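You operate a simulated robot arm through the tools that you are given. There is no shell and no other tool. Be economical: measure what you need, move in short steps, check, and stop when the job is done.

Carry out the task below with a simulated two-armed robot. There is one attempt and no reset: what you move stays moved.

Task
Pick up the green brush with one hand, pass it to the other hand and put it on the top of the grey mat.
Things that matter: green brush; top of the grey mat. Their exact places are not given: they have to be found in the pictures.

Only the result counts: the job must be done as asked and must still hold three seconds after the hand-in. Knocking over, shifting, dropping, spilling or breaking anything else fails it.

Robot
Two 7-joint arms with two-finger parallel grippers on one trunk, on a base that drives. Base frame: it is fixed to the floor where the robot stands at the start and does not move with it; the origin is under the middle of the robot, x ahead of it, y to its left, z up. Lengths are in m, angles in degrees, forces in N, time in s.
The left shoulder is at the start at [0.124, 0.171, 1.162], the right one opposite. With the tool pointing down near the work surface each hand reaches from about 0.38 to 0.9 m from the robot's upright axis, wherever it stands, measured 20 degrees to its own side. Places, roughly: green brush (5x3x12 cm) [1.6, 0, 0.8]; top of the grey mat [0.2, 1.1, 0.8]. Payload 4.4 kg a hand.
The TCP of each hand is the grasp point between the finger pads, 0.023 m short of the fingertips. In the tool frame z runs along the fingers and y along their closing line. The gripper opens to 0.094 m. The fingers are 0.038 m wide and 0.01 m thick; the gripper's body (0.054 by 0.096 m) begins 0.039 m behind the TCP.
Orientation is that of the tool frame in the base frame, as a unit quaternion [w, x, y, z]. With the fingers straight down and closing along the base's y, the tool's x points along the base's -x, its y along +y and its z along -z.

Tools
- The arms move only by the tool play_rows. It takes "left_targets", "right_targets" or both (then of equal length, played together; a hand with none holds still); each is a list of rows, each a list of 7 numbers: the turn, a rotation vector about the tool's x, y, z in degrees, then the shift along the tool's x, y, z in m, then the gripper command, from -1 (fully open) to 1 (shut), values between in proportion. In form: [[wx, wy, wz, tx, ty, tz, claw], ...]. A call has 1 to 8 rows; each row shifts and turns the commanded pose from where the row before left it, along the tool's axes as they then stand. Rows are played at 5 a second. More than 0.05 m and 8.6 degrees between two rows, or a gripper value outside its range, and nothing of the call is played. A pose out of reach is approached as far as the arm can. The call stops where the force on the tool passes 40 N (or 10 N more than at its start, if that is more) or the arm is blocked; 0.2 s more then pass. Each finger travels about 0.072 m/s and halts on what it meets, pressing with about 43 N; the grip force reading is that of the motor and also rises with nothing between the fingers. The clock runs only during rows and for 0.2 s after the last one: add rows that do not move to give the fingers time. The reply holds the time, the measured pose of the TCP, the force on the tool along the base axes, the opening and the grip force, in the units named above and with some noise, with the torque about the TCP (base axes, N m) and any sound that the robot's microphone picked up.
- Cameras (640 x 400 px; columns grow to the right, rows downward): "scene" is now at [0.2437, -0.0039, 1.3149]; the picture's right is [-0.05, -1.00, 0.00], its down [-0.45, 0.02, -0.89] and it looks along [0.89, -0.04, -0.45] (base axes); focal length 269 px, centre (320, 200). "left" rides on the left gripper at [0.086, -0.016, -0.075] in its tool frame; the picture's right is [0.18, 0.98, 0.00], its down [-0.58, 0.11, -0.81] and it looks along [-0.79, 0.15, 0.59] (tool axes); focal length 243 px, centre (320, 200). "right" rides on the right gripper at [0.086, 0.016, -0.075] in its tool frame; the picture's right is [-0.18, 0.98, 0.00], its down [-0.58, -0.11, -0.81] and it looks along [-0.79, -0.15, 0.59] (tool axes); focal length 243 px, centre (320, 200).
- capture(camera): a new picture of that camera. No time passes.
- move_column(by): slides the trunk up (or, below 0, down) by that many m; the arms and the scene camera ride with it, the base frame stays. It gives what a move gives, with no picture.
- drive_base(legs): drives the robot by 1 to 6 legs, each [ahead, left, turn to the left] in m, m and degrees, along the robot's own axes; the way and the turn of a leg run together, so that a leg with both is an arc; at most 1.5 m and 180 degrees a leg. The arms and the cameras ride along, it lands a little off, and it stops where it bumps. It gives what a move gives.
- turn_head(pan, tilt): turns the head with the scene camera to pan (to the left, within 80 degrees either way) and tilt (down, from -29 to 69), counted from straight ahead of the robot. It gives what a move gives.
- locate(camera, pixels): there is no depth. For up to 12 entries [column, row, z] of the newest picture of that camera ("zoom" is the newest enlarged one), the place [x, y] in the base frame at which the ray of that pixel passes the height z, good to about 0.002 m. No time passes.
- zoom(camera, box): a new picture of the part [left, top, right, bottom] of that camera's present view, enlarged. No time passes.
- sign_off(): hands the job in; it is judged then, once.

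Go step by step. Measure first, check grasps and placings, and put right what went wrong. The budget is 80 turns and 70 pictures, counting those below and the enlarged ones. Unless the task says otherwise, let go and move clear before handing in, and close with one line.

The tools are called after "Emit:" by a JSON object that holds its "method" and its "body". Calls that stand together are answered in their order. play_rows: Moves the arms, as the interface text tells. Its arguments: {"type":"object","properties":{"left_targets":{"type":"array"},"right_targets":{"type":"array"}},"required":[]} The other tools are called the same way: move_column (by) slides the trunk up or down; drive_base (legs) drives the base; turn_head (pan, tilt) turns the head that bears the scene camera; capture (camera) takes a picture; locate (camera, pixels) gives the place at which the rays of pixels pass given heights; zoom (camera, box) takes an enlarged picture of a part of a camera's view; sign_off () hands the job in.

At the start:

```text
clock: 0.0
left_eef_pos: [0.5375, 0.2898, 1.0772]
left_ee_rot: [0.0, -0.001, 1.0, 0.0]
left_ft_force: [0.1, 0.9, 0.6]
left_wrist_torque: [0.0, -0.01, 0.0]
left_finger_gap: 0.0937
left_gripper_force: 0.1
right_eef_pos: [0.5698, -0.2464, 1.0461]
right_ee_rot: [0.0, 0.0, 1.0, 0.0]
right_ft_force: [-1.0, -0.2, -0.1]
right_wrist_torque: [0.03, 0.0, 0.02]
right_finger_gap: 0.0939
right_gripper_force: 0.1
trunk travel left (down, up): [-0.175, 0.213]
robot x, y, heading: [0.0036, 0.0001, -0.1]
head pan, tilt: [-2.7, 27.0]
```

scene: 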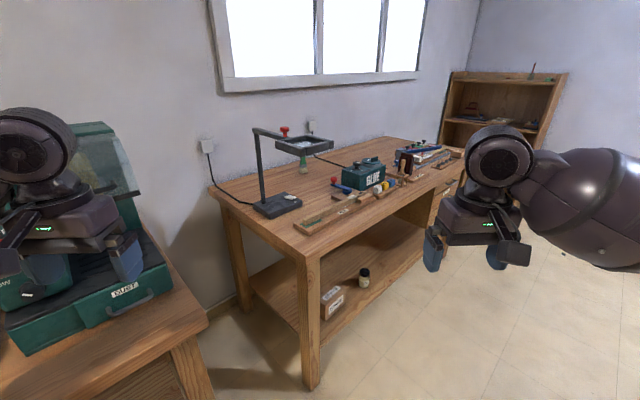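
right: 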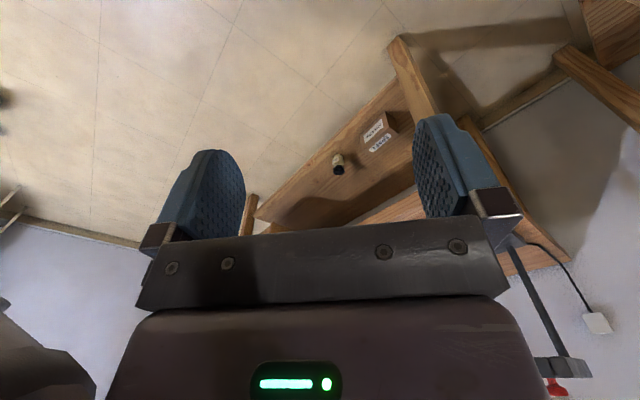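
left: 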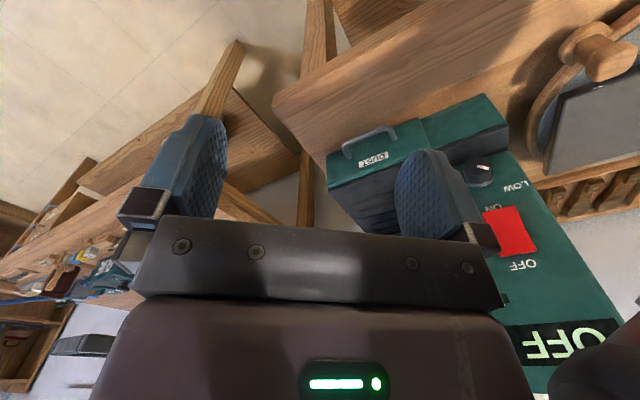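

The scene picture shows a bench ahead with small items around (300-460, 140-230). I'll zoom there, and turn the head left to look for the mat.

Emit:
{"method": "zoom", "body": {"camera": "scene", "box": [240, 110, 480, 260]}}

Emit:
{"method": "turn_head", "body": {"pan": 70, "tilt": 35}}

Emit:
{"method": "capture", "body": {"camera": "scene"}}

```text
2.67 times, centred on (360, 185) of scene
```

zoom: 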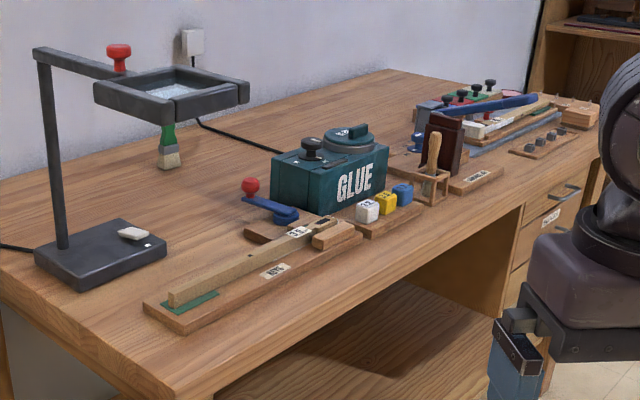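

```text
clock: 1.4
left_eef_pos: [0.5366, 0.2897, 1.0778]
left_ee_rot: [0.0, 0.0, 1.0, 0.0]
left_ft_force: [-0.7, -0.7, -0.3]
left_wrist_torque: [0.0, 0.03, 0.06]
left_finger_gap: 0.0943
left_gripper_force: 0.1
right_eef_pos: [0.5697, -0.2457, 1.0459]
right_ee_rot: [0.0, 0.0, 1.0, 0.001]
right_ft_force: [-0.8, -0.1, -0.1]
right_wrist_torque: [0.03, -0.02, 0.02]
right_finger_gap: 0.0943
right_gripper_force: 0.1
trunk travel left (down, up): [-0.175, 0.213]
robot x, y, heading: [-0.0007, 0.0012, -0.0]
head pan, tilt: [70.0, 35.0]
```

```text
65 pictures are left
```

scene: 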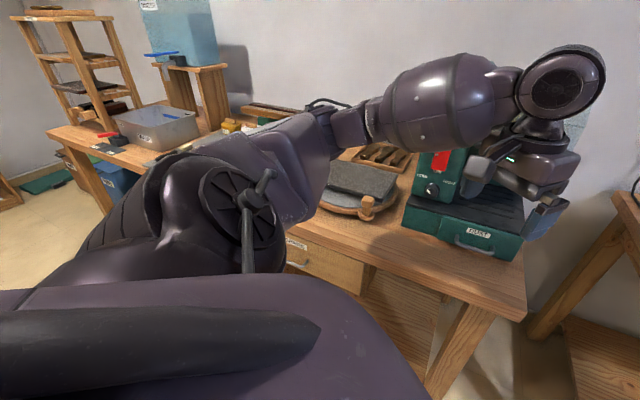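

The green brush stands at about scene px (304,164), under a lamp's frame. A grey slab shows at (365,180) to the left. I'll locate that and zoom.

Emit:
{"method": "locate", "body": {"camera": "scene", "pixels": [[365, 180, 0.8], [375, 210, 0.8], [330, 180, 0.8], [400, 180, 0.8], [105, 145, 0.8], [235, 125, 0.8]]}}

Emit:
{"method": "zoom", "body": {"camera": "scene", "box": [280, 90, 520, 240]}}

Emit:
{"method": "zoom", "body": {"camera": "scene", "box": [40, 60, 280, 210]}}

```text
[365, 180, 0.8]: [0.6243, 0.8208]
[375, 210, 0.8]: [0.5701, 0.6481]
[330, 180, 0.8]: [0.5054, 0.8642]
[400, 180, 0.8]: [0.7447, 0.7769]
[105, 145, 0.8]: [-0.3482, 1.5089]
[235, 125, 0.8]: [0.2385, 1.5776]
```

```text
2.67 times, centred on (400, 165) of scene
```

zoom: 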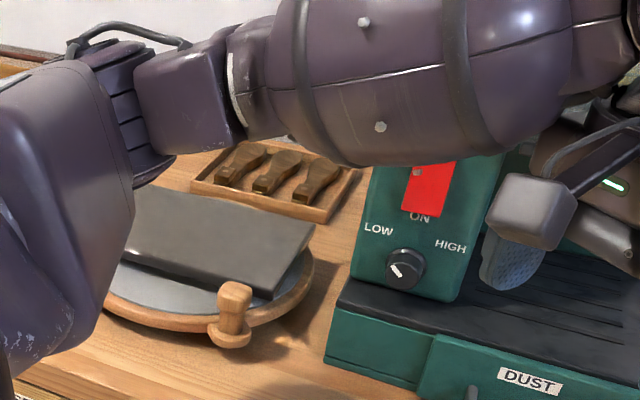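

```text
2.67 times, centred on (160, 135) of scene
```

zoom: 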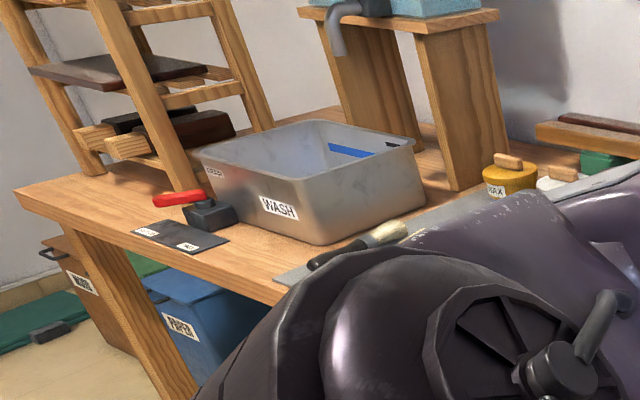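

A grey strip lies on the left bench near zoom (400,250), mostly hidden by my shoulder. I'll look at the brush first, with the head ahead.

Emit:
{"method": "turn_head", "body": {"pan": 0, "tilt": 25}}

Emit:
{"method": "zoom", "body": {"camera": "scene", "box": [230, 100, 390, 200]}}

Emit:
{"method": "capture", "body": {"camera": "scene"}}

```text
clock: 2.9
left_eef_pos: [0.5368, 0.2893, 1.076]
left_ee_rot: [0.0, 0.0, 1.0, 0.0]
left_ft_force: [0.1, 0.3, 0.4]
left_wrist_torque: [-0.04, -0.01, 0.02]
left_finger_gap: 0.094
left_gripper_force: 0.0
right_eef_pos: [0.5689, -0.2467, 1.0465]
right_ee_rot: [0.001, 0.0, 1.0, 0.0]
right_ft_force: [-0.8, 0.0, -0.1]
right_wrist_torque: [0.03, -0.01, -0.02]
right_finger_gap: 0.0943
right_gripper_force: 0.0
trunk travel left (down, up): [-0.175, 0.213]
robot x, y, heading: [-0.0, 0.0017, 0.1]
head pan, tilt: [0.0, 25.0]
```

```text
4.00 times, centred on (310, 150) of scene
```

zoom: 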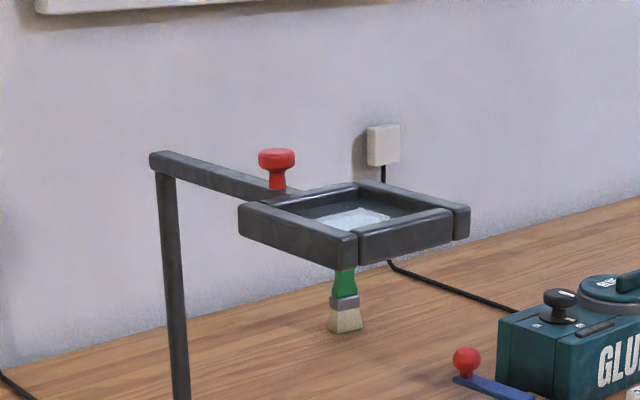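

```text
61 pictures are left
```

scene: 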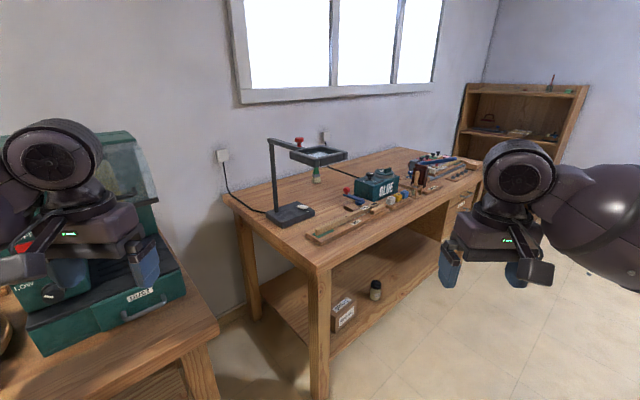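

Emit:
{"method": "locate", "body": {"camera": "scene", "pixels": [[317, 182, 0.8], [226, 193, 0.8], [314, 269, 0.8], [474, 165, 0.8], [290, 213, 0.82], [320, 236, 0.82], [395, 150, 0.8], [273, 141, 1.2], [322, 158, 1.1], [380, 197, 0.8]]}}

```text
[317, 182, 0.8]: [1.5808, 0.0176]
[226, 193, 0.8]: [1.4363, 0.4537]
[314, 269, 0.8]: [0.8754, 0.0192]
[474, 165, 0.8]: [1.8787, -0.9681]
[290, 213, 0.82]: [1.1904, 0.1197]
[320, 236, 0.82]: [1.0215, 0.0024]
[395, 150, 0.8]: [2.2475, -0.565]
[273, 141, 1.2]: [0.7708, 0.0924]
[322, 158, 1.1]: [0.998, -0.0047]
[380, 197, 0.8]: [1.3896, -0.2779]
```

Brush base is near [1.58, 0.02], the bench's front edge runs from [0.88, 0.02] to [1.88, -0.97], and the lamp frame hangs just above the brush. I'll drive right, turn to face the brush, stop short and look again.

Emit:
{"method": "drive_base", "body": {"legs": [[0, -0.63, 0], [0, 0, 29], [0.72, -0.4, 0]]}}

Emit:
{"method": "turn_head", "body": {"pan": 10, "tilt": 30}}

Emit:
{"method": "capture", "body": {"camera": "scene"}}

```text
clock: 13.1
left_eef_pos: [0.972, -0.1104, 1.0769]
left_ee_rot: [-0.004, -0.247, 0.969, -0.001]
left_ft_force: [-1.8, -4.0, 2.1]
left_wrist_torque: [0.23, -0.08, 0.11]
left_finger_gap: 0.0942
left_gripper_force: 0.0
right_eef_pos: [1.2607, -0.5599, 1.0467]
right_ee_rot: [0.0, -0.25, 0.968, 0.001]
right_ft_force: [0.8, -0.1, 0.4]
right_wrist_torque: [0.04, -0.02, 0.04]
right_finger_gap: 0.0939
right_gripper_force: 0.2
trunk travel left (down, up): [-0.175, 0.213]
robot x, y, heading: [0.6405, -0.617, 28.7]
head pan, tilt: [0.0, 25.0]
stopped in leg 3: the force on the tool passed its limit at 104 N (the readings are from after the stop); the commanded pose is now the measured one
```

```text
clock: 13.8
left_eef_pos: [0.9705, -0.1097, 1.0768]
left_ee_rot: [-0.004, -0.248, 0.969, -0.001]
left_ft_force: [-3.6, -3.1, 1.6]
left_wrist_torque: [0.29, -0.16, 0.2]
left_finger_gap: 0.0943
left_gripper_force: 0.1
right_eef_pos: [1.2609, -0.5603, 1.0463]
right_ee_rot: [0.0, -0.249, 0.968, 0.0]
right_ft_force: [0.1, -0.1, 0.8]
right_wrist_torque: [0.03, 0.03, -0.01]
right_finger_gap: 0.0937
right_gripper_force: 0.0
trunk travel left (down, up): [-0.175, 0.213]
robot x, y, heading: [0.6423, -0.6197, 29.1]
head pan, tilt: [10.0, 30.0]
```

```text
60 pictures are left
```

scene: 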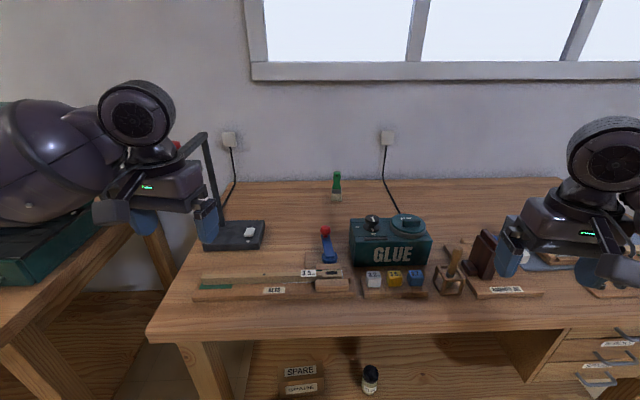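

The left finger hit the lamp's frame (near px (205,200)); the brush at (337,187) is in fact clear of the lamp. I'll check whether the lamp shifted.

Emit:
{"method": "locate", "body": {"camera": "scene", "pixels": [[337, 200, 0.8], [248, 232, 0.82], [265, 221, 0.82], [259, 249, 0.8], [219, 221, 0.82], [265, 221, 0.8], [337, 172, 0.92], [150, 336, 0.8]]}}

Emit:
{"method": "zoom", "body": {"camera": "scene", "box": [90, 70, 290, 270]}}

Emit:
{"method": "capture", "body": {"camera": "left"}}

```text
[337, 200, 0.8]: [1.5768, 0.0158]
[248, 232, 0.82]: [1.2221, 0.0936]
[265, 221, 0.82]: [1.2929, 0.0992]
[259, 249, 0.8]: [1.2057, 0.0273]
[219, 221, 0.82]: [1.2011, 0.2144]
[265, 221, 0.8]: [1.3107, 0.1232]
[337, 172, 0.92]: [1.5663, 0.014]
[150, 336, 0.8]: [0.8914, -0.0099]
```

```text
2.00 times, centred on (190, 170) of scene
```

zoom: 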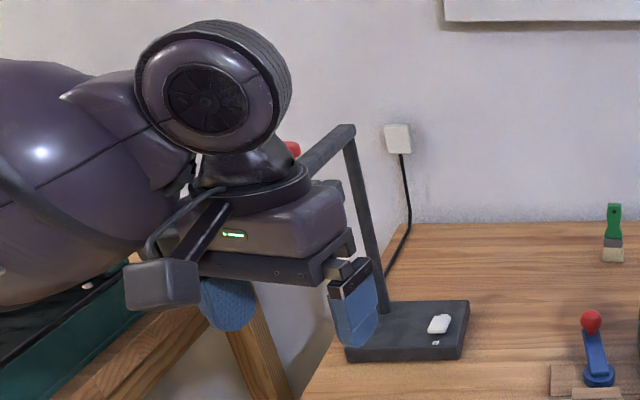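

```text
58 pictures are left
```

left: 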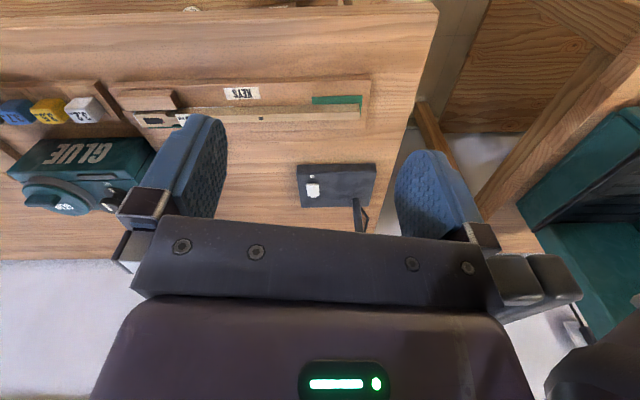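

Lamp base corners match the earlier view within a centimetre or so, so it still stands in its place; the finger merely leans on its frame. I'll back out the way I came, shift right and turn to 45° to approach clear of the lamp.

Emit:
{"method": "drive_base", "body": {"legs": [[-0.105, 0.058, 0], [-0.19, -0.35, 0], [0, 0, 16], [0, -0.27, 0]]}}

Emit:
{"method": "turn_head", "body": {"pan": 15, "tilt": 25}}

Emit:
{"method": "capture", "body": {"camera": "scene"}}

```text
clock: 21.9
left_eef_pos: [0.8948, -0.6322, 1.0769]
left_ee_rot: [-0.004, -0.381, 0.925, -0.001]
left_ft_force: [0.2, -0.8, 0.3]
left_wrist_torque: [0.01, 0.01, 0.01]
left_finger_gap: 0.0942
left_gripper_force: 0.0
right_eef_pos: [1.2976, -0.9858, 1.0461]
right_ee_rot: [-0.001, -0.383, 0.924, 0.0]
right_ft_force: [-0.3, -0.4, 0.4]
right_wrist_torque: [-0.01, -0.04, 0.03]
right_finger_gap: 0.0939
right_gripper_force: 0.1
trunk travel left (down, up): [-0.175, 0.213]
robot x, y, heading: [0.7187, -1.2117, 45.0]
head pan, tilt: [10.0, 30.0]
```

```text
clock: 22.5
left_eef_pos: [0.8942, -0.6327, 1.0761]
left_ee_rot: [-0.003, -0.381, 0.925, -0.001]
left_ft_force: [0.2, 0.2, 0.0]
left_wrist_torque: [-0.01, 0.02, 0.03]
left_finger_gap: 0.0939
left_gripper_force: 0.0
right_eef_pos: [1.2984, -0.9848, 1.0463]
right_ee_rot: [0.0, -0.383, 0.924, 0.0]
right_ft_force: [-0.3, 0.2, 0.3]
right_wrist_torque: [0.01, 0.04, 0.02]
right_finger_gap: 0.0941
right_gripper_force: 0.1
trunk travel left (down, up): [-0.175, 0.213]
robot x, y, heading: [0.7201, -1.2145, 45.0]
head pan, tilt: [15.0, 25.0]
```

```text
57 pictures are left
```

scene: 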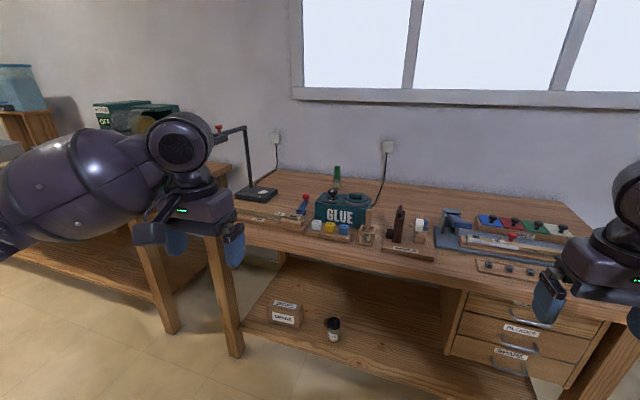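

Path ahead is clear of the lamp now: brush at (337,178), lamp frame at (235,130). I'll stretch the left hand ahead, drive most of the way, and look.

Emit:
{"method": "play_rows", "body": {"left_targets": [[0, 0, 0, -0.05, 0, 0, -1], [0, 0, 0, -0.05, -0.01, 0, -1], [0, 0, 0, -0.05, -0.01, 0, -1], [0, 0, 0, -0.03, 0, 0, -1]]}}

Emit:
{"method": "drive_base", "body": {"legs": [[0.45, 0, 0]]}}

Emit:
{"method": "turn_head", "body": {"pan": 20, "tilt": 35}}

Emit:
{"method": "capture", "body": {"camera": "scene"}}

Emit:
{"method": "capture", "body": {"camera": "left"}}

```text
refused: row 2 steps farther than a row can; nothing moved
```

```text
clock: 25.2
left_eef_pos: [1.2095, -0.3123, 1.0756]
left_ee_rot: [-0.004, -0.384, 0.923, -0.001]
left_ft_force: [0.1, -0.2, -0.1]
left_wrist_torque: [-0.05, 0.0, 0.04]
left_finger_gap: 0.0938
left_gripper_force: 0.1
right_eef_pos: [1.6142, -0.6626, 1.0459]
right_ee_rot: [0.0, -0.385, 0.923, 0.0]
right_ft_force: [0.4, -0.3, -0.3]
right_wrist_torque: [0.02, -0.01, 0.01]
right_finger_gap: 0.0938
right_gripper_force: 0.1
trunk travel left (down, up): [-0.175, 0.213]
robot x, y, heading: [1.0399, -0.891, 45.6]
head pan, tilt: [15.0, 25.0]
```

```text
clock: 26.0
left_eef_pos: [1.2097, -0.3119, 1.0767]
left_ee_rot: [-0.004, -0.384, 0.923, -0.002]
left_ft_force: [0.6, -0.1, 0.4]
left_wrist_torque: [0.03, 0.02, -0.01]
left_finger_gap: 0.094
left_gripper_force: 0.0
right_eef_pos: [1.6144, -0.6624, 1.0466]
right_ee_rot: [-0.001, -0.385, 0.923, 0.0]
right_ft_force: [-0.7, 0.2, 0.6]
right_wrist_torque: [0.01, -0.02, -0.01]
right_finger_gap: 0.0941
right_gripper_force: 0.0
trunk travel left (down, up): [-0.175, 0.213]
robot x, y, heading: [1.0417, -0.8931, 45.1]
head pan, tilt: [20.0, 35.0]
```

```text
56 pictures are left
```

scene: 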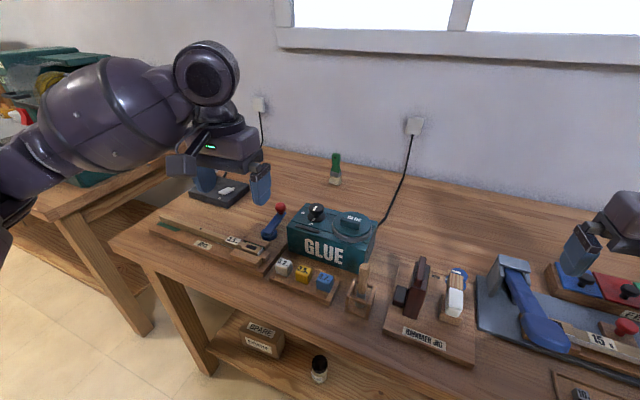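

```text
55 pictures are left
```

left: 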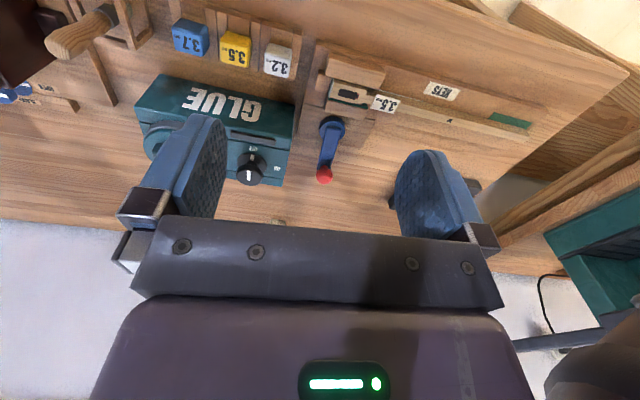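

Left hand needs 0.49 m more ahead along its lane. I'll stretch the arm 0.29 m first (elbow comes in, away from the lamp), then inch the base forward.

Emit:
{"method": "play_rows", "body": {"left_targets": [[0, 0, 0, -0.049, 0, 0, -1], [0, 0, 0, -0.049, 0, 0, -1], [0, 0, 0, -0.049, 0, 0, -1], [0, 0, 0, -0.049, 0, 0, -1], [0, 0, 0, -0.049, 0, 0, -1], [0, 0, 0, -0.045, 0, 0, -1]]}}

Emit:
{"method": "capture", "body": {"camera": "scene"}}

Emit:
{"method": "capture", "body": {"camera": "left"}}

```text
clock: 27.4
left_eef_pos: [1.416, -0.1057, 1.0735]
left_ee_rot: [-0.005, -0.382, 0.924, -0.001]
left_ft_force: [0.2, 0.5, 0.4]
left_wrist_torque: [-0.03, -0.01, -0.01]
left_finger_gap: 0.094
left_gripper_force: 0.0
right_eef_pos: [1.6149, -0.6633, 1.046]
right_ee_rot: [-0.001, -0.385, 0.923, 0.002]
right_ft_force: [-0.6, -0.4, -0.1]
right_wrist_torque: [0.01, 0.01, -0.02]
right_finger_gap: 0.0942
right_gripper_force: 0.1
trunk travel left (down, up): [-0.175, 0.213]
robot x, y, heading: [1.0377, -0.8936, 45.4]
head pan, tilt: [20.0, 35.0]
```

```text
54 pictures are left
```

scene: 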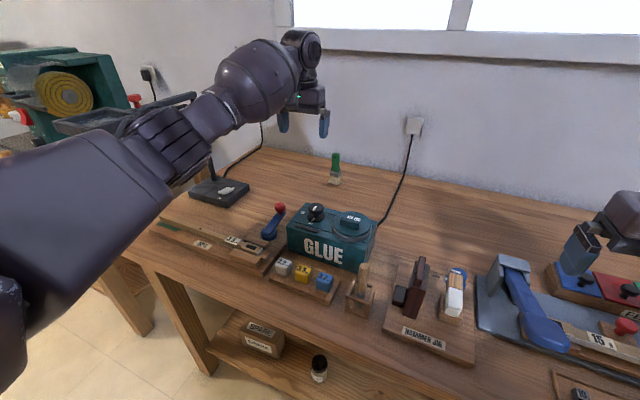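

```text
53 pictures are left
```

left: 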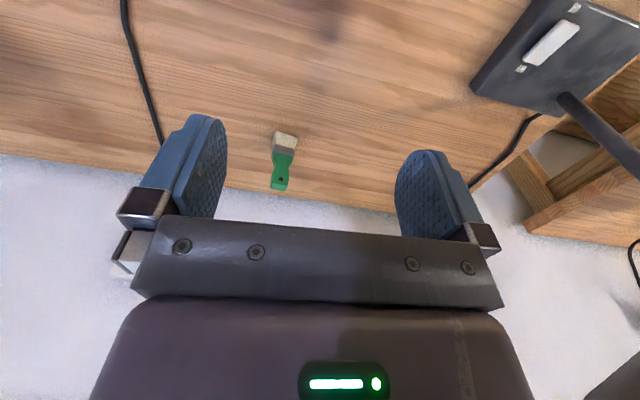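

Elbow (about (165,140)) passes right of the lamp frame with some room. I'll drive forward 0.2 with a slight right shift, then check.

Emit:
{"method": "drive_base", "body": {"legs": [[0, -0.06, 0], [0.2, 0, 0]]}}

Emit:
{"method": "capture", "body": {"camera": "left"}}

Emit:
{"method": "capture", "body": {"camera": "scene"}}

```text
clock: 29.8
left_eef_pos: [1.5945, -0.003, 1.0723]
left_ee_rot: [-0.004, -0.384, 0.923, -0.002]
left_ft_force: [0.4, 0.3, -0.4]
left_wrist_torque: [-0.01, 0.03, 0.01]
left_finger_gap: 0.0939
left_gripper_force: 0.1
right_eef_pos: [1.7947, -0.5602, 1.0455]
right_ee_rot: [0.0, -0.387, 0.922, 0.0]
right_ft_force: [0.7, -0.3, -0.5]
right_wrist_torque: [0.0, -0.01, 0.02]
right_finger_gap: 0.0939
right_gripper_force: 0.0
trunk travel left (down, up): [-0.175, 0.213]
robot x, y, heading: [1.2189, -0.7958, 45.4]
head pan, tilt: [20.0, 35.0]
```

```text
52 pictures are left
```

left: 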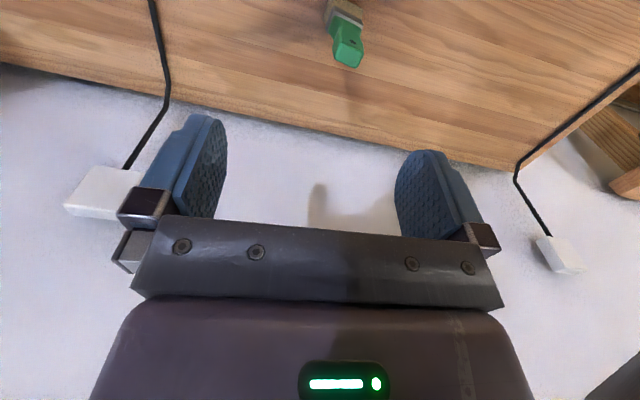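

```text
51 pictures are left
```

scene: 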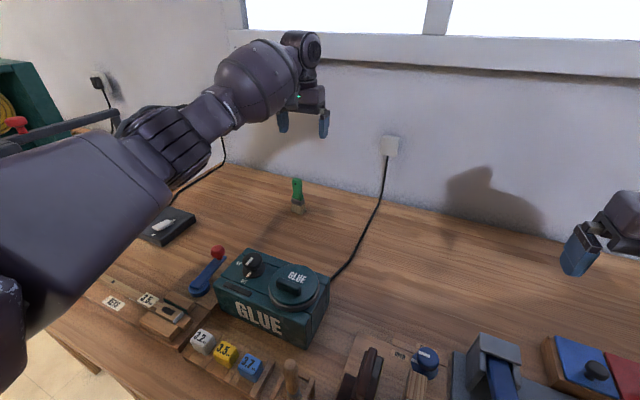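

Emit:
{"method": "locate", "body": {"camera": "left", "pixels": [[350, 60, 0.92], [348, 42, 0.9], [340, 5, 0.82], [330, 30, 0.83]]}}

Emit:
{"method": "locate", "body": {"camera": "scene", "pixels": [[299, 212, 0.8], [297, 180, 0.92], [297, 180, 0.9], [245, 256, 0.95], [293, 281, 0.95], [299, 200, 0.84]]}}

Emit:
{"method": "zoom", "body": {"camera": "scene", "box": [260, 160, 340, 220]}}

Emit:
{"method": "zoom", "body": {"camera": "left", "box": [290, 0, 410, 80]}}

```text
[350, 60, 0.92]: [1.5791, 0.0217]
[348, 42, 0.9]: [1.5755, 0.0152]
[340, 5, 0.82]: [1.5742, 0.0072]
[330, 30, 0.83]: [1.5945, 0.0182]
```

```text
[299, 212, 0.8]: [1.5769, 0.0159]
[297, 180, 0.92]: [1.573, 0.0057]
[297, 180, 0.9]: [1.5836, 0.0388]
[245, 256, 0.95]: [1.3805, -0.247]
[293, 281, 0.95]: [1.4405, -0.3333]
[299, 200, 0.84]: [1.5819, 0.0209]
```

```text
6.67 times, centred on (300, 190) of scene
```

zoom: 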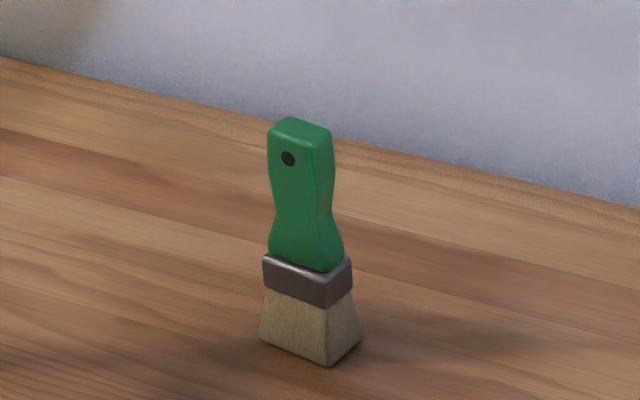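

```text
5.00 times, centred on (350, 40) of left
```

zoom: 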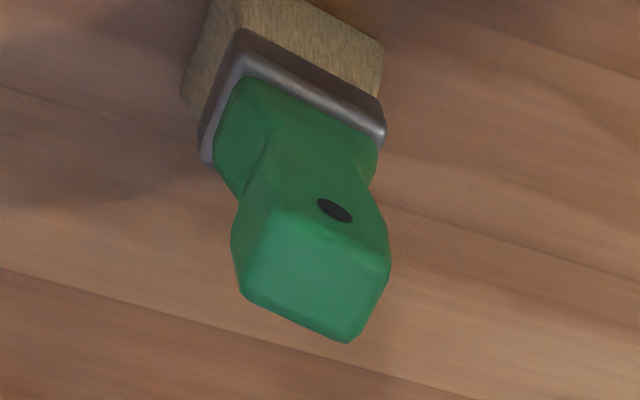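

Emit:
{"method": "locate", "body": {"camera": "scene", "pixels": [[290.7, 210.7, 0.8], [300.75, 214.75, 0.8], [306.3, 211, 0.8]]}}

Emit:
{"method": "locate", "body": {"camera": "zoom", "pixels": [[245, 290, 0.92], [348, 338, 0.92], [388, 258, 0.92], [265, 210, 0.92]]}}

```text
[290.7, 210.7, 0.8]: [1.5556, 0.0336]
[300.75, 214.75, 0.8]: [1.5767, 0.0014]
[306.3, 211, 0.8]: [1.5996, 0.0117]
```

```text
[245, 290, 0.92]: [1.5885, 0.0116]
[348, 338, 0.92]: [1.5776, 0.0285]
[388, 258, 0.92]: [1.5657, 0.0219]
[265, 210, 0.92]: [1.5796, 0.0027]
```

Brush centre is about [1.578, 0.019], broad axis at about -57°, top near z 0.92. I'll centre the left hand above it and turn 12° so it closes across the handle's breadth.

Emit:
{"method": "play_rows", "body": {"left_targets": [[0, 0, 0, -0.0033, 0.0265, 0, -1], [0, 0, 6, 0, 0, 0, -1], [0, 0, 6, 0, 0, 0, -1], [0, 0, 0, 0, 0, 0.045, -1], [0, 0, 0, 0, 0, 0.04, -1], [0, 0, 0, 0, 0, 0, -1]]}}

Emit:
{"method": "capture", "body": {"camera": "left"}}

Emit:
{"method": "capture", "body": {"camera": "scene"}}

```text
clock: 31.2
left_eef_pos: [1.5772, 0.0156, 0.9892]
left_ee_rot: [-0.003, -0.286, 0.958, -0.002]
left_ft_force: [0.6, -0.9, 0.0]
left_wrist_torque: [-0.01, -0.03, -0.02]
left_finger_gap: 0.094
left_gripper_force: 0.1
right_eef_pos: [1.794, -0.5598, 1.0467]
right_ee_rot: [0.001, -0.385, 0.923, 0.0]
right_ft_force: [-0.2, -0.1, 0.7]
right_wrist_torque: [0.0, -0.02, -0.01]
right_finger_gap: 0.0939
right_gripper_force: 0.1
trunk travel left (down, up): [-0.175, 0.213]
robot x, y, heading: [1.2209, -0.7924, 45.2]
head pan, tilt: [20.0, 35.0]
```

```text
48 pictures are left
```

left: 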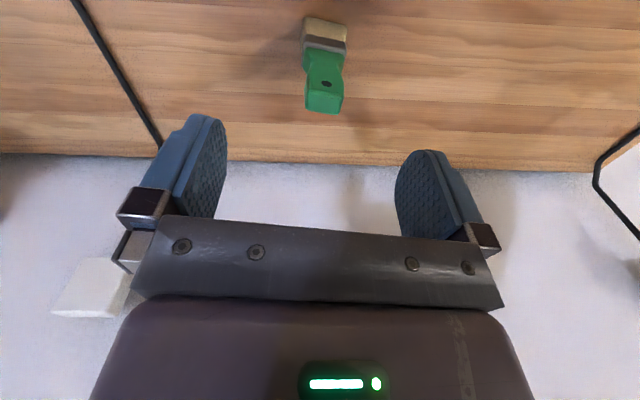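

```text
47 pictures are left
```

scene: 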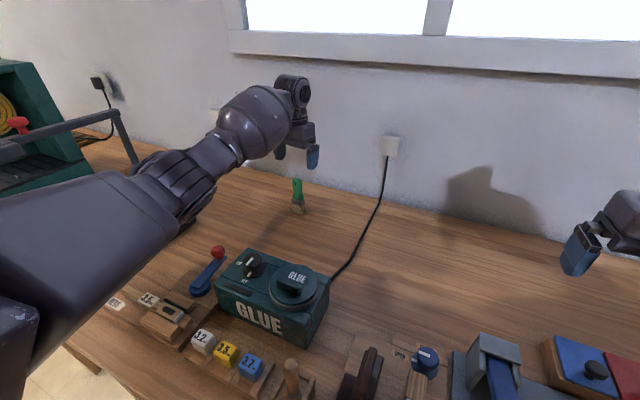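

Emit:
{"method": "locate", "body": {"camera": "left", "pixels": [[324, 102, 0.92], [306, 92, 0.92], [343, 95, 0.92], [325, 113, 0.92]]}}

```text
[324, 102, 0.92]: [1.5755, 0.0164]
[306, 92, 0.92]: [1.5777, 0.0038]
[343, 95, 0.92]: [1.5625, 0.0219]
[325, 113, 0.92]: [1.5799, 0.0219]
```

Handle top centre [1.576, 0.016] lies under the TCP [1.577, 0.016]. I'll go down to z 0.904 and close.

Emit:
{"method": "play_rows", "body": {"left_targets": [[0, 0, 0, 0, 0, 0.045, -1], [0, 0, 0, 0, 0, 0.041, -1], [0, 0, 0, 0, 0, 0, -1], [0, 0, 0, 0, 0, 0, 1], [0, 0, 0, 0, 0, 0, 1], [0, 0, 0, 0, 0, 0, 1], [0, 0, 0, 0, 0, 0, 1], [0, 0, 0, 0, 0, 0, 1]]}}

Emit:
{"method": "capture", "body": {"camera": "left"}}

```text
clock: 33.0
left_eef_pos: [1.5771, 0.0141, 0.9007]
left_ee_rot: [-0.004, -0.285, 0.958, -0.002]
left_ft_force: [-0.7, -0.1, -0.8]
left_wrist_torque: [0.01, -0.03, -0.02]
left_finger_gap: 0.0271
left_gripper_force: 43.0
right_eef_pos: [1.7949, -0.5599, 1.047]
right_ee_rot: [-0.001, -0.386, 0.923, -0.001]
right_ft_force: [-0.7, 0.2, 0.0]
right_wrist_torque: [-0.01, 0.01, 0.02]
right_finger_gap: 0.0941
right_gripper_force: 0.0
trunk travel left (down, up): [-0.175, 0.213]
robot x, y, heading: [1.2211, -0.7941, 45.3]
head pan, tilt: [20.0, 35.0]
```

```text
46 pictures are left
```

left: 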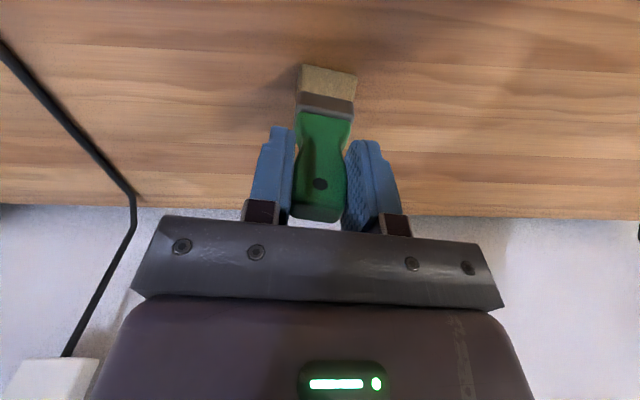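

Grip holds the handle (gap 0.027 m). I'll lift 0.17 m and back the robot away from the bench.

Emit:
{"method": "play_rows", "body": {"left_targets": [[0, 0, 0, 0, 0, -0.04, 1], [0, 0, 0, 0, 0, -0.045, 1], [0, 0, 0, 0, 0, -0.045, 1], [0, 0, 0, 0, 0, -0.045, 1], [0, 0, 0, 0, 0, 0, 1]]}}

Emit:
{"method": "drive_base", "body": {"legs": [[-0.62, 0, 0]]}}

Emit:
{"method": "turn_head", "body": {"pan": 10, "tilt": 35}}

Emit:
{"method": "capture", "body": {"camera": "scene"}}

Emit:
{"method": "capture", "body": {"camera": "left"}}

```text
clock: 34.2
left_eef_pos: [1.579, 0.0188, 1.0771]
left_ee_rot: [-0.005, -0.286, 0.958, -0.002]
left_ft_force: [0.4, 0.5, -0.8]
left_wrist_torque: [-0.01, -0.01, 0.0]
left_finger_gap: 0.027
left_gripper_force: 43.2
right_eef_pos: [1.7955, -0.5594, 1.0462]
right_ee_rot: [0.0, -0.386, 0.923, 0.0]
right_ft_force: [0.8, -0.1, 0.0]
right_wrist_torque: [-0.03, 0.02, 0.02]
right_finger_gap: 0.0938
right_gripper_force: 0.1
trunk travel left (down, up): [-0.175, 0.213]
robot x, y, heading: [1.2223, -0.7908, 45.9]
head pan, tilt: [20.0, 35.0]
```

```text
clock: 37.6
left_eef_pos: [1.134, -0.4213, 1.0801]
left_ee_rot: [-0.004, -0.292, 0.956, -0.003]
left_ft_force: [-0.5, -0.3, -1.0]
left_wrist_torque: [0.0, 0.01, -0.03]
left_finger_gap: 0.0272
left_gripper_force: 42.8
right_eef_pos: [1.3579, -0.9976, 1.046]
right_ee_rot: [0.0, -0.393, 0.92, 0.0]
right_ft_force: [0.4, 0.7, 0.6]
right_wrist_torque: [-0.02, 0.02, 0.02]
right_finger_gap: 0.094
right_gripper_force: 0.0
trunk travel left (down, up): [-0.175, 0.213]
robot x, y, heading: [0.787, -1.2401, 46.0]
head pan, tilt: [20.0, 35.0]
```

```text
clock: 38.4
left_eef_pos: [1.135, -0.4217, 1.0794]
left_ee_rot: [-0.004, -0.291, 0.957, -0.002]
left_ft_force: [0.3, 0.3, 0.2]
left_wrist_torque: [-0.04, -0.02, -0.02]
left_finger_gap: 0.0268
left_gripper_force: 42.7
right_eef_pos: [1.3588, -0.9985, 1.046]
right_ee_rot: [0.0, -0.392, 0.92, -0.001]
right_ft_force: [-0.1, 0.3, 0.7]
right_wrist_torque: [0.01, 0.0, -0.03]
right_finger_gap: 0.0939
right_gripper_force: 0.0
trunk travel left (down, up): [-0.175, 0.213]
robot x, y, heading: [0.7872, -1.238, 46.5]
head pan, tilt: [10.0, 35.0]
```

```text
45 pictures are left
```

scene: 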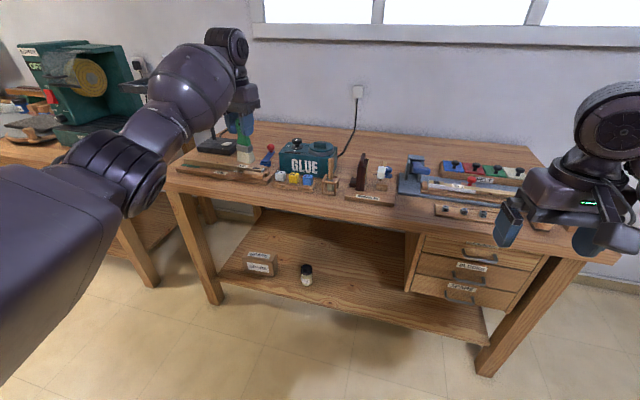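

```text
44 pictures are left
```

left: 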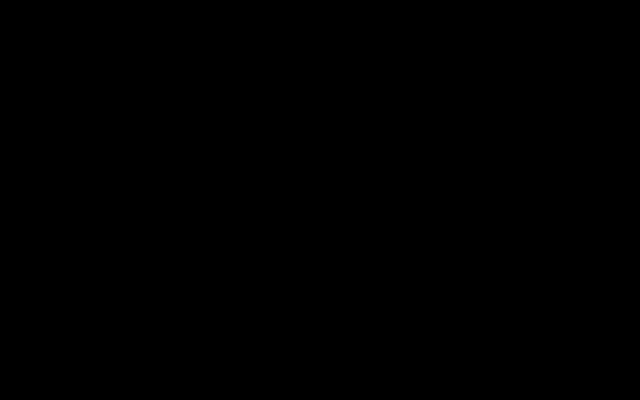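

The scene shows the brush held at (243,145); the left camera gave a black frame, so I'll rely on the scene and right cameras for now. Next I square the left hand with the robot and bring it towards the middle.

Emit:
{"method": "play_rows", "body": {"left_targets": [[0, 0, -6.3, 0, 0, 0, 1], [0, 0, -6.4, 0, 0, 0, 1], [0, 0, 0, 0.026, -0.04, 0, 1], [0, 0, 0, 0.026, -0.04, 0, 1], [0, 0, 0, 0.026, -0.04, 0, 1], [0, 0, 0, 0.026, -0.04, 0, 1], [0, 0, 0, 0.026, -0.04, 0, 1]]}}

Emit:
{"method": "play_rows", "body": {"left_targets": [[0, -8.5, 0, 0, 0, 0, 1], [0, -8.5, 0, 0, 0, 0, 1], [0, -8.5, 0, 0, 0, 0, 1], [0, -8.5, 0, 0, 0, 0, 1], [0, -8.5, 0, 0, 0, 0, 1], [0, -8.5, 0, 0, 0, 0, 1], [0, -8.5, 0, 0, 0, 0, 1]]}}

Emit:
{"method": "capture", "body": {"camera": "scene"}}

Emit:
{"method": "capture", "body": {"camera": "right"}}

```text
clock: 40.0
left_eef_pos: [1.1928, -0.6511, 1.0804]
left_ee_rot: [-0.003, -0.397, 0.918, -0.001]
left_ft_force: [-0.1, -0.6, -1.9]
left_wrist_torque: [0.01, -0.01, -0.02]
left_finger_gap: 0.0273
left_gripper_force: 42.5
right_eef_pos: [1.359, -0.999, 1.0458]
right_ee_rot: [0.0, -0.392, 0.92, 0.001]
right_ft_force: [0.3, -1.0, 0.1]
right_wrist_torque: [0.0, -0.01, -0.01]
right_finger_gap: 0.0938
right_gripper_force: 0.1
trunk travel left (down, up): [-0.175, 0.213]
robot x, y, heading: [0.7885, -1.2435, 46.3]
head pan, tilt: [10.0, 35.0]
```

```text
clock: 41.6
left_eef_pos: [1.1917, -0.6524, 1.0804]
left_ee_rot: [0.452, -0.345, 0.799, 0.195]
left_ft_force: [0.0, -1.1, -1.9]
left_wrist_torque: [-0.05, 0.02, 0.0]
left_finger_gap: 0.027
left_gripper_force: 43.4
right_eef_pos: [1.3578, -0.9986, 1.0452]
right_ee_rot: [0.0, -0.393, 0.92, -0.001]
right_ft_force: [0.5, -0.2, 0.0]
right_wrist_torque: [-0.01, 0.01, -0.01]
right_finger_gap: 0.0938
right_gripper_force: 0.0
trunk travel left (down, up): [-0.175, 0.213]
robot x, y, heading: [0.7875, -1.241, 46.2]
head pan, tilt: [10.0, 35.0]
```

```text
43 pictures are left
```

scene: 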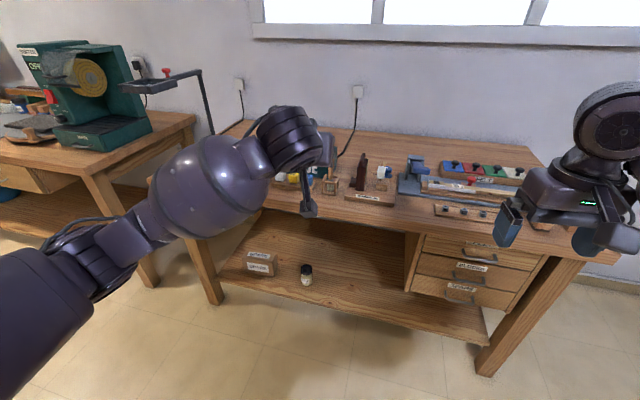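

```text
42 pictures are left
```

right: 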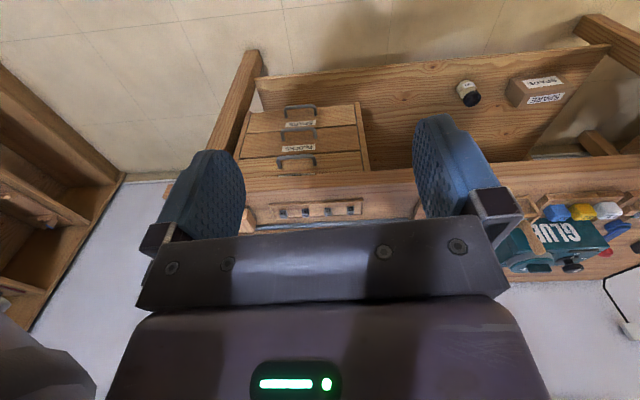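

Rotation works without trouble. I'll finish turning the left hand to point straight ahead and bring it a bit nearer to the middle, while the right hand rises.

Emit:
{"method": "play_rows", "body": {"left_targets": [[0, -8.5, 0, 0, 0, 0, 1], [0, -8.5, 0, 0, 0, 0, 1], [0, -8.5, 0, 0, 0, 0, 1], [0, -5, 0, 0, 0, 0, 1], [0, 0, 0, 0, -0.03, -0.03, 1], [0, 0, 0, 0, -0.03, -0.03, 1], [0, 0, 0, 0, 0, 0, 1]], "right_targets": [[0, 0, 0, 0, 0, -0.045, -1], [0, 0, 0, 0, 0, -0.045, -1], [0, 0, 0, 0, 0, -0.045, -1], [0, 0, 0, 0, 0, -0.045, -1], [0, 0, 0, -0.03, 0, 0, -1], [0, 0, 0, -0.03, 0, 0, -1], [0, 0, 0, 0, 0, 0, -1]]}}

Emit:
{"method": "capture", "body": {"camera": "right"}}

Emit:
{"method": "capture", "body": {"camera": "left"}}

```text
clock: 43.2
left_eef_pos: [1.1894, -0.7377, 1.0814]
left_ee_rot: [0.646, -0.282, 0.652, 0.279]
left_ft_force: [-0.5, 0.3, -1.7]
left_wrist_torque: [-0.05, 0.04, -0.01]
left_finger_gap: 0.027
left_gripper_force: 43.0
right_eef_pos: [1.4008, -0.9558, 1.2265]
right_ee_rot: [0.001, -0.391, 0.92, 0.0]
right_ft_force: [-1.1, -0.6, -0.1]
right_wrist_torque: [-0.02, 0.02, 0.01]
right_finger_gap: 0.0939
right_gripper_force: 0.1
trunk travel left (down, up): [-0.175, 0.213]
robot x, y, heading: [0.7889, -1.2424, 46.0]
head pan, tilt: [10.0, 35.0]
```

```text
41 pictures are left
```

right: 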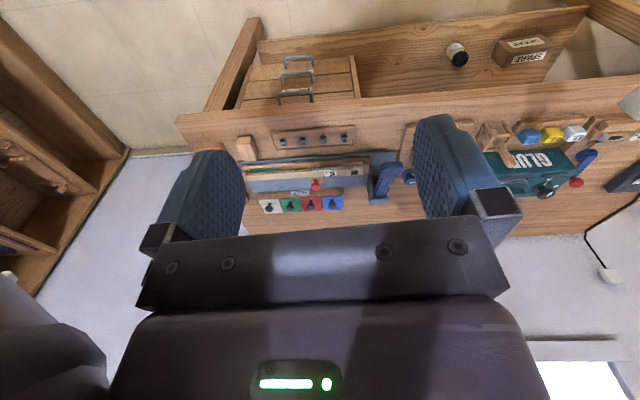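

```text
40 pictures are left
```

left: 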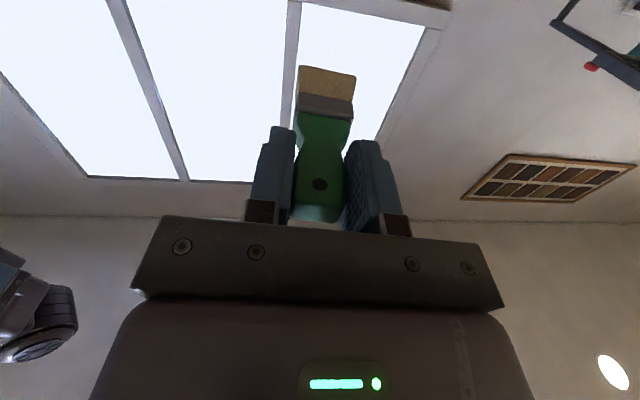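

The left camera works again and shows the brush straight, bristles ahead. I'll move the right hand above the ferrule, 6 cm ahead of the left grip.

Emit:
{"method": "play_rows", "body": {"right_targets": [[0, 0, 0, -0.0103, 0.0434, 0, -1], [0, 0, 0, -0.0103, 0.0434, 0, -1], [0, 0, 0, -0.0103, 0.0434, 0, -1], [0, 0, 0, -0.0103, 0.0434, 0, -1], [0, 0, 0, -0.0103, 0.0434, 0, -1], [0, 0, 0, -0.0103, 0.0434, 0, -1], [0, 0, 0, -0.0103, 0.0434, 0, -1], [0, 0, 0, 0, 0, 0, -1]]}}

Emit:
{"method": "capture", "body": {"camera": "right"}}

Emit:
{"method": "capture", "body": {"camera": "scene"}}

```text
clock: 45.0
left_eef_pos: [1.1908, -0.7379, 1.0822]
left_ee_rot: [0.647, -0.28, 0.652, 0.278]
left_ft_force: [-1.2, 0.4, -1.5]
left_wrist_torque: [-0.1, 0.06, 0.0]
left_finger_gap: 0.0274
left_gripper_force: 42.9
right_eef_pos: [1.2307, -0.6916, 1.2246]
right_ee_rot: [0.001, -0.391, 0.92, 0.0]
right_ft_force: [-0.1, 0.5, -0.4]
right_wrist_torque: [0.04, 0.01, -0.01]
right_finger_gap: 0.0938
right_gripper_force: 0.1
trunk travel left (down, up): [-0.175, 0.213]
robot x, y, heading: [0.7854, -1.2393, 46.1]
head pan, tilt: [10.0, 35.0]
```

```text
39 pictures are left
```

right: 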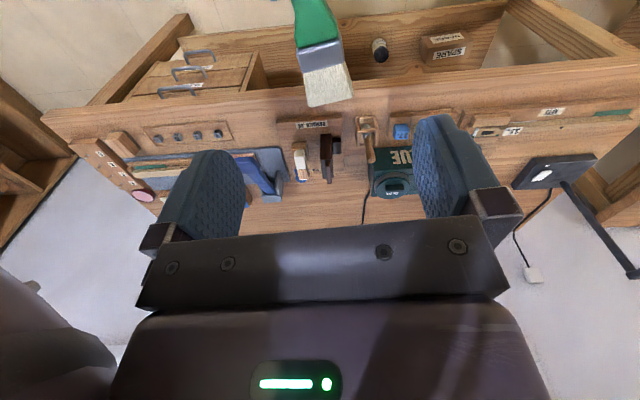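

```text
38 pictures are left
```

scene: 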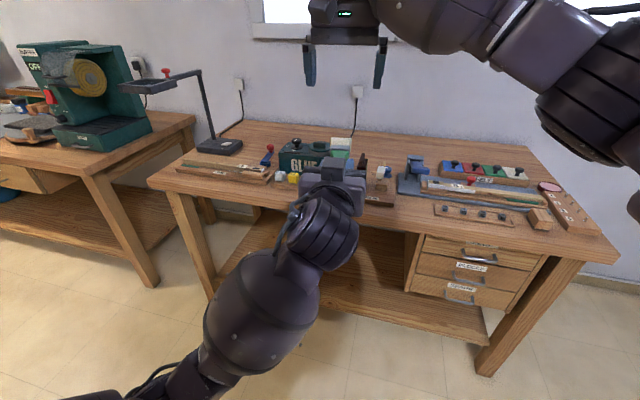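

Emit:
{"method": "locate", "body": {"camera": "right", "pixels": [[320, 55, 1.09], [330, 104, 1.085], [310, 105, 1.085], [353, 98, 1.085], [297, 50, 1.085], [341, 40, 1.085]]}}

```text
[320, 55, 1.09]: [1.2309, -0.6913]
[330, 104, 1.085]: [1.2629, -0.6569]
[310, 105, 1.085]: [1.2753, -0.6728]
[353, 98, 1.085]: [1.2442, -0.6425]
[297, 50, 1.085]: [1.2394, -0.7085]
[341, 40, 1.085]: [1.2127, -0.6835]
```

The ferrule centre [1.231, -0.691] is directly under the right TCP. I'll go down 0.13 m and close the right hand, keeping the left shut.

Emit:
{"method": "play_rows", "body": {"right_targets": [[0, 0, 0, 0, 0, 0.045, -1], [0, 0, 0, 0, 0, 0.045, -1], [0, 0, 0, 0, 0, 0.04, -1], [0, 0, 0, 0, 0, 0, -1], [0, 0, 0, 0, 0, 0, 1], [0, 0, 0, 0, 0, 0, 1], [0, 0, 0, 0, 0, 0, 1], [0, 0, 0, 0, 0, 0, 1]]}}

Emit:
{"method": "capture", "body": {"camera": "right"}}

Emit:
{"method": "capture", "body": {"camera": "left"}}

```text
clock: 46.8
left_eef_pos: [1.1908, -0.738, 1.0821]
left_ee_rot: [0.646, -0.282, 0.652, 0.279]
left_ft_force: [3.0, -5.6, -0.4]
left_wrist_torque: [-0.04, 0.07, -0.39]
left_finger_gap: 0.0269
left_gripper_force: 43.3
right_eef_pos: [1.2311, -0.6928, 1.0967]
right_ee_rot: [0.0, -0.393, 0.92, 0.0]
right_ft_force: [-3.1, 5.1, 0.5]
right_wrist_torque: [0.1, -0.02, 0.02]
right_finger_gap: 0.0364
right_gripper_force: 43.0
trunk travel left (down, up): [-0.175, 0.213]
robot x, y, heading: [0.7845, -1.2349, 46.1]
head pan, tilt: [10.0, 35.0]
```

```text
37 pictures are left
```

right: 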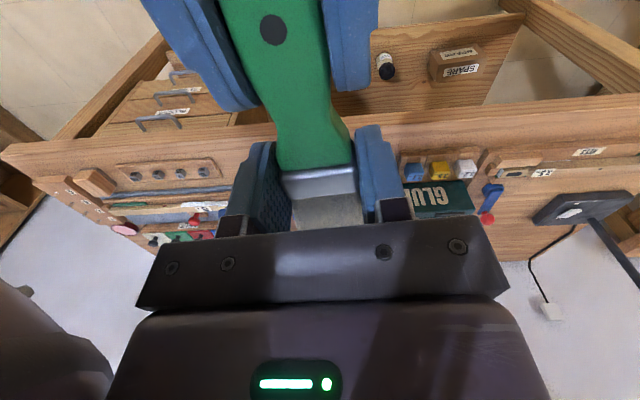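

```text
36 pictures are left
```

left: 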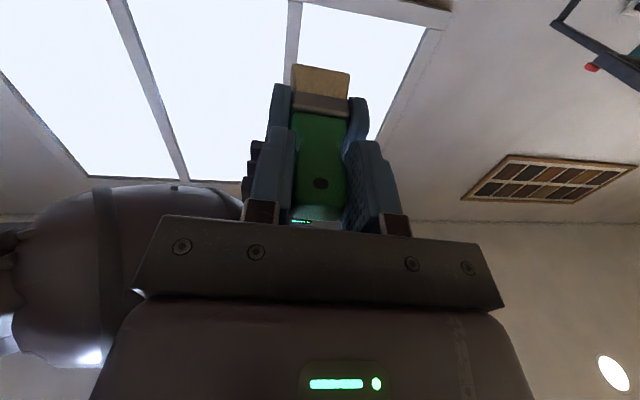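

The right hand grips the ferrule firmly (gap 0.036). I'll open the left and draw it back.

Emit:
{"method": "play_rows", "body": {"left_targets": [[0, 0, 0, 0, 0, 0, -1], [0, 0, 0, 0, 0, 0, -1], [0, 0, 0, 0, 0, 0, -1], [0, 0, 0, 0, 0, 0, -1], [0, 0, 0, 0, 0, -0.03, -1], [0, 0, 0, 0, 0, -0.045, -1], [0, 0, 0, 0, 0, -0.045, -1]]}}

Emit:
{"method": "capture", "body": {"camera": "right"}}

```text
clock: 48.4
left_eef_pos: [1.1025, -0.8148, 1.0785]
left_ee_rot: [0.639, -0.274, 0.651, 0.304]
left_ft_force: [-0.9, -0.5, 0.0]
left_wrist_torque: [-0.01, -0.02, -0.02]
left_finger_gap: 0.0939
left_gripper_force: 0.1
right_eef_pos: [1.2313, -0.6929, 1.0963]
right_ee_rot: [0.001, -0.392, 0.92, 0.0]
right_ft_force: [-0.5, 0.1, 0.1]
right_wrist_torque: [0.02, -0.02, 0.02]
right_finger_gap: 0.0366
right_gripper_force: 42.8
trunk travel left (down, up): [-0.175, 0.213]
robot x, y, heading: [0.7875, -1.2387, 46.3]
head pan, tilt: [10.0, 35.0]
```

```text
35 pictures are left
```

right: 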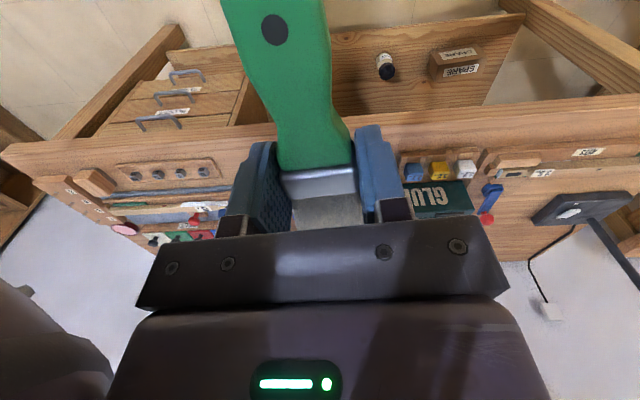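

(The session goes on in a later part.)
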